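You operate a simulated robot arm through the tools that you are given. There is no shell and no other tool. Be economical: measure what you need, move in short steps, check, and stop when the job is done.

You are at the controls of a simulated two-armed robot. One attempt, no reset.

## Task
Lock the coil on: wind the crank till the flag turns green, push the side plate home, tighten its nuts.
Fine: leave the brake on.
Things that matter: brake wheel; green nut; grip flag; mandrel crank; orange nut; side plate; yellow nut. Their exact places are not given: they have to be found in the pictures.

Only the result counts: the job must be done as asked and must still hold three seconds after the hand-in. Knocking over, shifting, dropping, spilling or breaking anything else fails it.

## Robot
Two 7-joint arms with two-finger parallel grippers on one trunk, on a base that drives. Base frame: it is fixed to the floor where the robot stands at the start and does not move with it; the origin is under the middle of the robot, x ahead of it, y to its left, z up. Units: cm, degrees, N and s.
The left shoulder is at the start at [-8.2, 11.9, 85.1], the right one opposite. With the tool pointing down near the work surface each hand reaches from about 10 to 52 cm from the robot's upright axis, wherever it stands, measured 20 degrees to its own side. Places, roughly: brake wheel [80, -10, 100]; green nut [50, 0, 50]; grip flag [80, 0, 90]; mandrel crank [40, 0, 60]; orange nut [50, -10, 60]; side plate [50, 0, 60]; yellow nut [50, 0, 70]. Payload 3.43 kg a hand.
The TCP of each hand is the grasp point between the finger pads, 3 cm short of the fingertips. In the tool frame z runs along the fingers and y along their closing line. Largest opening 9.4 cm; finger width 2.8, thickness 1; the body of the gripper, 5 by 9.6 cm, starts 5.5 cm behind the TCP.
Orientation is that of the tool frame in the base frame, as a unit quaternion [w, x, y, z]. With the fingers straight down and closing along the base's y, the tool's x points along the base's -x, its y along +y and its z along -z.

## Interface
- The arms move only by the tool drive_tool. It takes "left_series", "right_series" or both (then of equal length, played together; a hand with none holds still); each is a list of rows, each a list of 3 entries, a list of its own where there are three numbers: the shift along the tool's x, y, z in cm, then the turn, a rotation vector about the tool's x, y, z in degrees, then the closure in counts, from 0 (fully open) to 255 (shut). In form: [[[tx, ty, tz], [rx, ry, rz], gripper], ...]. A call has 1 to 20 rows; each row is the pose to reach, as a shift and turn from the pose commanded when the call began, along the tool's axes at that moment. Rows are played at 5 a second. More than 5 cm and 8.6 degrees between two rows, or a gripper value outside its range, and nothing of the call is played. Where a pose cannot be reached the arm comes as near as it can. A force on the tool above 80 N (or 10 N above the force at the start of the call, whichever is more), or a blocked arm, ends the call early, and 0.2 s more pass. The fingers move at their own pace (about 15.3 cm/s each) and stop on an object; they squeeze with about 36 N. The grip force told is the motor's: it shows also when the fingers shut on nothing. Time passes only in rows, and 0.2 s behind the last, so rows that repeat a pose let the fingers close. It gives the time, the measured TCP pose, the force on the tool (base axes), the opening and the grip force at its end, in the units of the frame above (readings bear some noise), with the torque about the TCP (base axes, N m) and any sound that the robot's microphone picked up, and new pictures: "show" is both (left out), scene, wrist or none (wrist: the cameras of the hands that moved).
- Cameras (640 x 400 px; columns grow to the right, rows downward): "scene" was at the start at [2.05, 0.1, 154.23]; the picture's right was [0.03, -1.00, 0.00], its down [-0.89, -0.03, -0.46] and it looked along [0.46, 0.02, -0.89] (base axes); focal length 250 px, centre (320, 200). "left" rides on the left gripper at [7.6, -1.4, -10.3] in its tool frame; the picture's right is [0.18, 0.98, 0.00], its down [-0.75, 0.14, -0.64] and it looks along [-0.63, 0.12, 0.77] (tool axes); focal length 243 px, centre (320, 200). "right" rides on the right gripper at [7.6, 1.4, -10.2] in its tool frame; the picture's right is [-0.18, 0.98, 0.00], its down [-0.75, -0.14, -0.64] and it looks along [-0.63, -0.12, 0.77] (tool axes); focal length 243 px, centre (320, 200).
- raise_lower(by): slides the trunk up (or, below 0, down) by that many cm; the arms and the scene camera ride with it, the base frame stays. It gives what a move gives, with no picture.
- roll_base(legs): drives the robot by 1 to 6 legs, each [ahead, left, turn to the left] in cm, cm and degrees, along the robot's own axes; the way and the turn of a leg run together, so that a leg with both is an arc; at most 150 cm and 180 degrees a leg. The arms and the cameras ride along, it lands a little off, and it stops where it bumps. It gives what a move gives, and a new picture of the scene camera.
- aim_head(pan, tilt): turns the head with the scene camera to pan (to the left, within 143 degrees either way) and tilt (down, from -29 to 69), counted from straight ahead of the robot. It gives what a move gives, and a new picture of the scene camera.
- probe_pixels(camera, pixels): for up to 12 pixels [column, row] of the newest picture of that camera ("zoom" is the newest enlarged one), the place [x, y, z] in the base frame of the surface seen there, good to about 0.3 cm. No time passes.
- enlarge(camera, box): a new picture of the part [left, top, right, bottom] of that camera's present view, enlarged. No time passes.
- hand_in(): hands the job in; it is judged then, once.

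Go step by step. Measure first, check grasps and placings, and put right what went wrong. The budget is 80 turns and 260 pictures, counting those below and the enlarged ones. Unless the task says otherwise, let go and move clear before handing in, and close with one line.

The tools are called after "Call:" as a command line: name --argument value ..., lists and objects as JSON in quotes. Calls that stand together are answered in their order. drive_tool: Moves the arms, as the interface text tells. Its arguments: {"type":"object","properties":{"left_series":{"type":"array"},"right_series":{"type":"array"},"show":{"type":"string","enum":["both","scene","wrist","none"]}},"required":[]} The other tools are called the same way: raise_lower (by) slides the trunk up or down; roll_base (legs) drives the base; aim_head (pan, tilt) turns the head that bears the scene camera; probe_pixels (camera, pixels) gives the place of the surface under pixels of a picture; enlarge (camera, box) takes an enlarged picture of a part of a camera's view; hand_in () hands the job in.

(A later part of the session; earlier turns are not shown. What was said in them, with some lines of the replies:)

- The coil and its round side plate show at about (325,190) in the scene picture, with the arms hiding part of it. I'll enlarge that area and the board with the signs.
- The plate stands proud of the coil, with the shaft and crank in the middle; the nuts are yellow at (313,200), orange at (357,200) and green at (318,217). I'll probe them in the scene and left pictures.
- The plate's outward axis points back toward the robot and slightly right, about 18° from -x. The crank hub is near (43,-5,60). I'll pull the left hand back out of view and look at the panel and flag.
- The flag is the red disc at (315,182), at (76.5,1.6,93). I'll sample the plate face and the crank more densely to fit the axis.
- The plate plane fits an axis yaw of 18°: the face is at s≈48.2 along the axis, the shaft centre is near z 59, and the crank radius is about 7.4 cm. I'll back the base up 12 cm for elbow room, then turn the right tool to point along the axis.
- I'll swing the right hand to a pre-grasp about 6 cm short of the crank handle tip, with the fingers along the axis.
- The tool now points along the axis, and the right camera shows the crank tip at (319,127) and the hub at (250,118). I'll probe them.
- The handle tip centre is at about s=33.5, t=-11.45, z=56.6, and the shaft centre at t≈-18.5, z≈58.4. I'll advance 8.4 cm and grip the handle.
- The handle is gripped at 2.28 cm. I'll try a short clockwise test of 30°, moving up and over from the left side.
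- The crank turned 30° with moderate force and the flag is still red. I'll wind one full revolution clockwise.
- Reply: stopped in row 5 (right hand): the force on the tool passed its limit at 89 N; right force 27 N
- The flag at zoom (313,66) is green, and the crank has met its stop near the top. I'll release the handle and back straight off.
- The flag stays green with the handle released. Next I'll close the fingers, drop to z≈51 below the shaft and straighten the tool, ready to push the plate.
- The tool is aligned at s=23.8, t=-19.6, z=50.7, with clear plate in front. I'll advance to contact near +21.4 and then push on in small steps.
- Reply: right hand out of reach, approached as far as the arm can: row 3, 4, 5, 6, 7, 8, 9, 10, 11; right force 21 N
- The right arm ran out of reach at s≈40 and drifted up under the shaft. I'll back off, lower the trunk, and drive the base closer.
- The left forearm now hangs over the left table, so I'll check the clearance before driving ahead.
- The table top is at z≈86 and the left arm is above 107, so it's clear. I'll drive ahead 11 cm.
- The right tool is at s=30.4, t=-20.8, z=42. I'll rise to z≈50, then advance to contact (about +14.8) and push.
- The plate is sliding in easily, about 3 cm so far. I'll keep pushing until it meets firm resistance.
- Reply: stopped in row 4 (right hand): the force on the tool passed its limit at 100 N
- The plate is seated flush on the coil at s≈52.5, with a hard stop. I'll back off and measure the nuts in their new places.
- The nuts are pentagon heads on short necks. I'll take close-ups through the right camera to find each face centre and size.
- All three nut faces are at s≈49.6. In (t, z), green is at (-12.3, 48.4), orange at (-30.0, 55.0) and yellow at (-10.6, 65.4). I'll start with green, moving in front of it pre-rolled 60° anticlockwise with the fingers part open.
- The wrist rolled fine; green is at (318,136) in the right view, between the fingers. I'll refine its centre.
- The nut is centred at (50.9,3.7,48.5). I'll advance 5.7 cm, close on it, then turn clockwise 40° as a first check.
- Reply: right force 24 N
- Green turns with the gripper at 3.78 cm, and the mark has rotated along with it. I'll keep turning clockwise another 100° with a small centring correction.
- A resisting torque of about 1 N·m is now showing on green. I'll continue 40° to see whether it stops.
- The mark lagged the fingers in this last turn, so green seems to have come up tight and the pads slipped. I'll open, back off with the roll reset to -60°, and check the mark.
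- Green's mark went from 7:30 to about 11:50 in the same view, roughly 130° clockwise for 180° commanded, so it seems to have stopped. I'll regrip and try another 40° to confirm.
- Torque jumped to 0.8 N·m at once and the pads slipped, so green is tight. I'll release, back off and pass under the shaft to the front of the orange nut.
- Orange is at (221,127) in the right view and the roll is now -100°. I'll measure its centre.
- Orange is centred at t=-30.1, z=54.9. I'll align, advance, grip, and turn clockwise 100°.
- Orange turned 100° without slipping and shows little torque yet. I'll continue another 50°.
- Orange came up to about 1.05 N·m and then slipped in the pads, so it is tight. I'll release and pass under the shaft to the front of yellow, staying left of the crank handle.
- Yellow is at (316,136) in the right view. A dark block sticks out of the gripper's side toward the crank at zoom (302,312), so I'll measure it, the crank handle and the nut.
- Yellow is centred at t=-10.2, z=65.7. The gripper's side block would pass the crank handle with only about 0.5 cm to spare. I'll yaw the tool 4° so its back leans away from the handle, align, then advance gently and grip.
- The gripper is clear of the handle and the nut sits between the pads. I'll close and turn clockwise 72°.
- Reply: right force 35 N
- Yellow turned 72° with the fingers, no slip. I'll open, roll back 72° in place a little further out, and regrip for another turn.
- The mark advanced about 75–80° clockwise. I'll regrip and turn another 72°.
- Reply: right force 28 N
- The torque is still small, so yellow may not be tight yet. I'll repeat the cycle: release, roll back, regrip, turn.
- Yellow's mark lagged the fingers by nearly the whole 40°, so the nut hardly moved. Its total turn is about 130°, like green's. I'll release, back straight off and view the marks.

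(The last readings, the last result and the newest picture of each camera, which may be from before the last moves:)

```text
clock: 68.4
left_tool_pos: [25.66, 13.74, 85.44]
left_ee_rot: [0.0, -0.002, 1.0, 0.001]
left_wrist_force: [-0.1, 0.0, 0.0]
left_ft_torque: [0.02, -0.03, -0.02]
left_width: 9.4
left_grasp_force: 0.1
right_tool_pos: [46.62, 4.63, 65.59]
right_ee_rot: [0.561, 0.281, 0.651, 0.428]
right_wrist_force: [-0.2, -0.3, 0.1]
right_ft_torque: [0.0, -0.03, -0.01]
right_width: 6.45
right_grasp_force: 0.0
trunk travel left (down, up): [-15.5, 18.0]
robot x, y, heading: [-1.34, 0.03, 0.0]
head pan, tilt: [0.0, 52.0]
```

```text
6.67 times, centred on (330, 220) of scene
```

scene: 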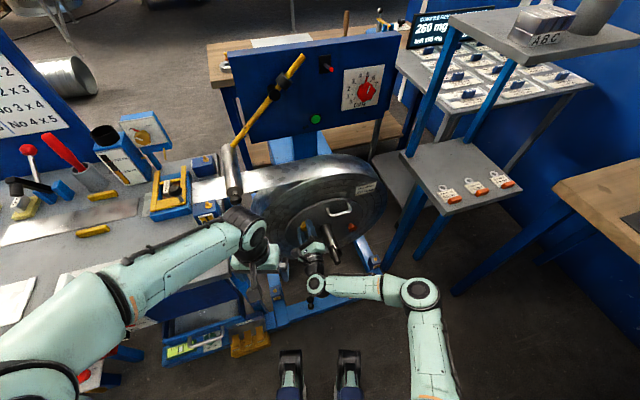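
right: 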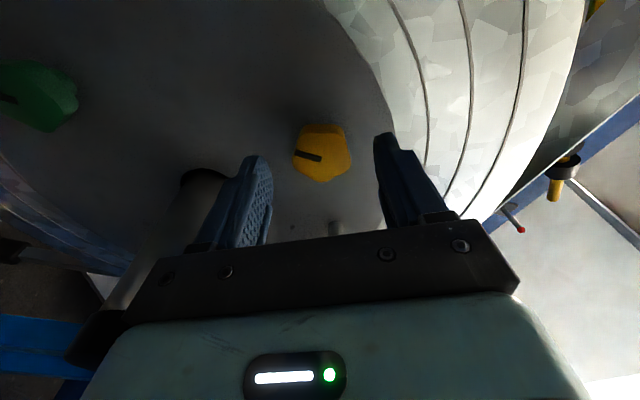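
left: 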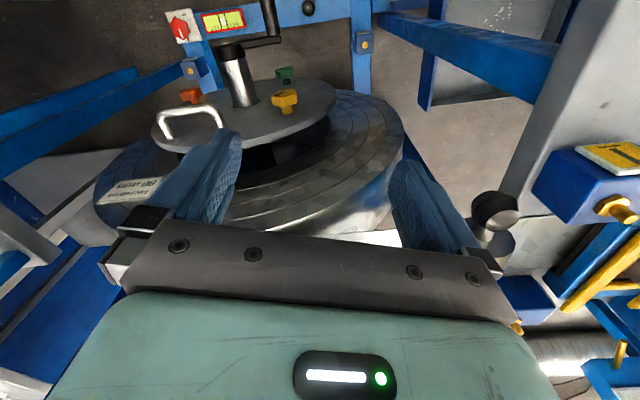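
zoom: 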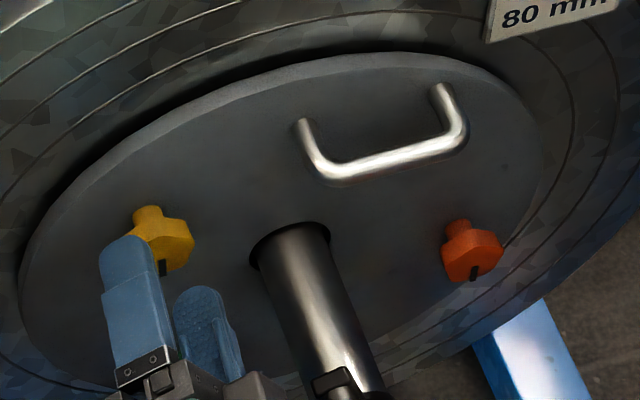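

All three marks now point the same way, straight down, and yellow did not move further, so all are tight. I'll back the hand out clear and check the flag and plate.

Call:
drive_tool --right_series '[[[0, 0, -4], [0, 0, 0], 80], [[0, 0, -8], [0, 0, 0], 80], [[0, 0, -12], [0, 0, 0], 80], [[0, 0, -16], [0, 0, 0], 80], [[0, 0, -18], [0, 0, 0], 80]]' --show "scene"

Call:
enlarge --camera "scene" --box '[250, 60, 400, 260]'

Call:
enlarge --camera "scene" --box '[280, 190, 376, 255]'

Call:
probe_pixels --camera "zoom" --pixels '[[100, 170], [250, 100], [500, 150], [400, 250], [200, 290]]'

```text
clock: 69.6
left_tool_pos: [25.69, 13.81, 85.36]
left_ee_rot: [0.0, -0.002, 1.0, 0.0]
left_wrist_force: [0.4, 0.5, 0.4]
left_ft_torque: [-0.02, -0.01, 0.02]
left_width: 9.43
left_grasp_force: 0.1
right_tool_pos: [29.17, 0.29, 65.69]
right_ee_rot: [0.56, 0.282, 0.65, 0.429]
right_wrist_force: [0.3, 0.3, 0.8]
right_ft_torque: [0.01, 0.0, 0.01]
right_width: 6.44
right_grasp_force: 0.1
trunk travel left (down, up): [-15.5, 18.0]
robot x, y, heading: [-1.28, 0.38, 0.4]
head pan, tilt: [0.0, 52.0]
```

scene: 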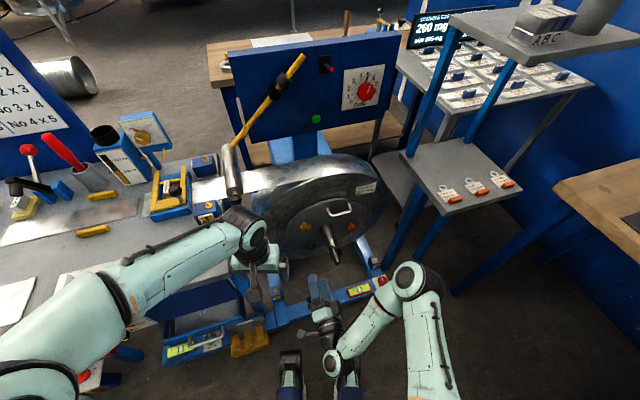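

```text
2.00 times, centred on (325, 160) of scene
```

zoom: 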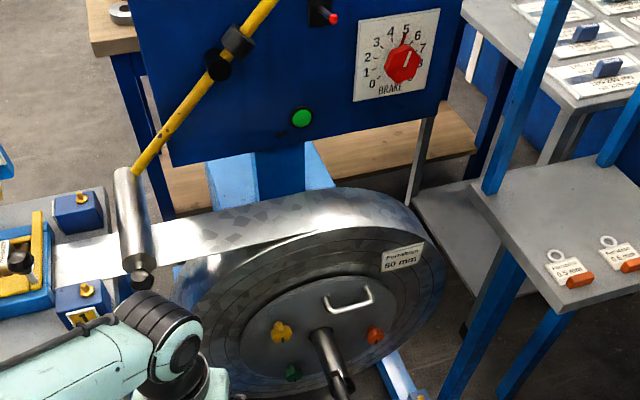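

```text
6.15 times, centred on (328, 222) of scene
```

zoom: 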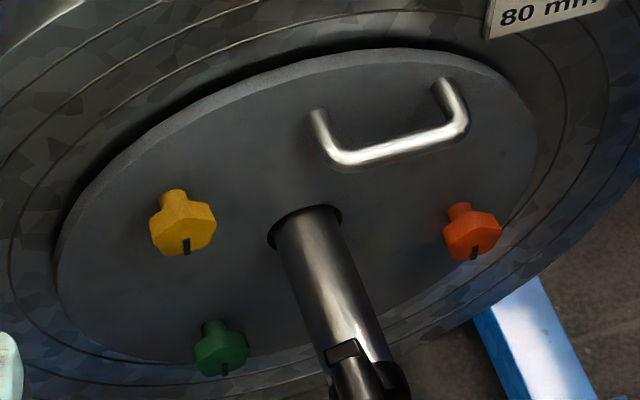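

```text
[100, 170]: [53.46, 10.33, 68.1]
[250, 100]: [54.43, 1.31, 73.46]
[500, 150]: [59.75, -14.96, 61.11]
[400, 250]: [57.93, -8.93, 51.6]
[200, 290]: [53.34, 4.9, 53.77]
```

The flag is green, the plate is seated at s≈52.2, all three nut marks line up, the brake is untouched and both hands are clear. I'm handing in.

Call:
hand_in

```text
The job is handed in.
```

The coil is locked on: I wound the crank until the flag turned green, pushed the side plate home and tightened all three nuts. The brake is still on, and I have handed the job in.
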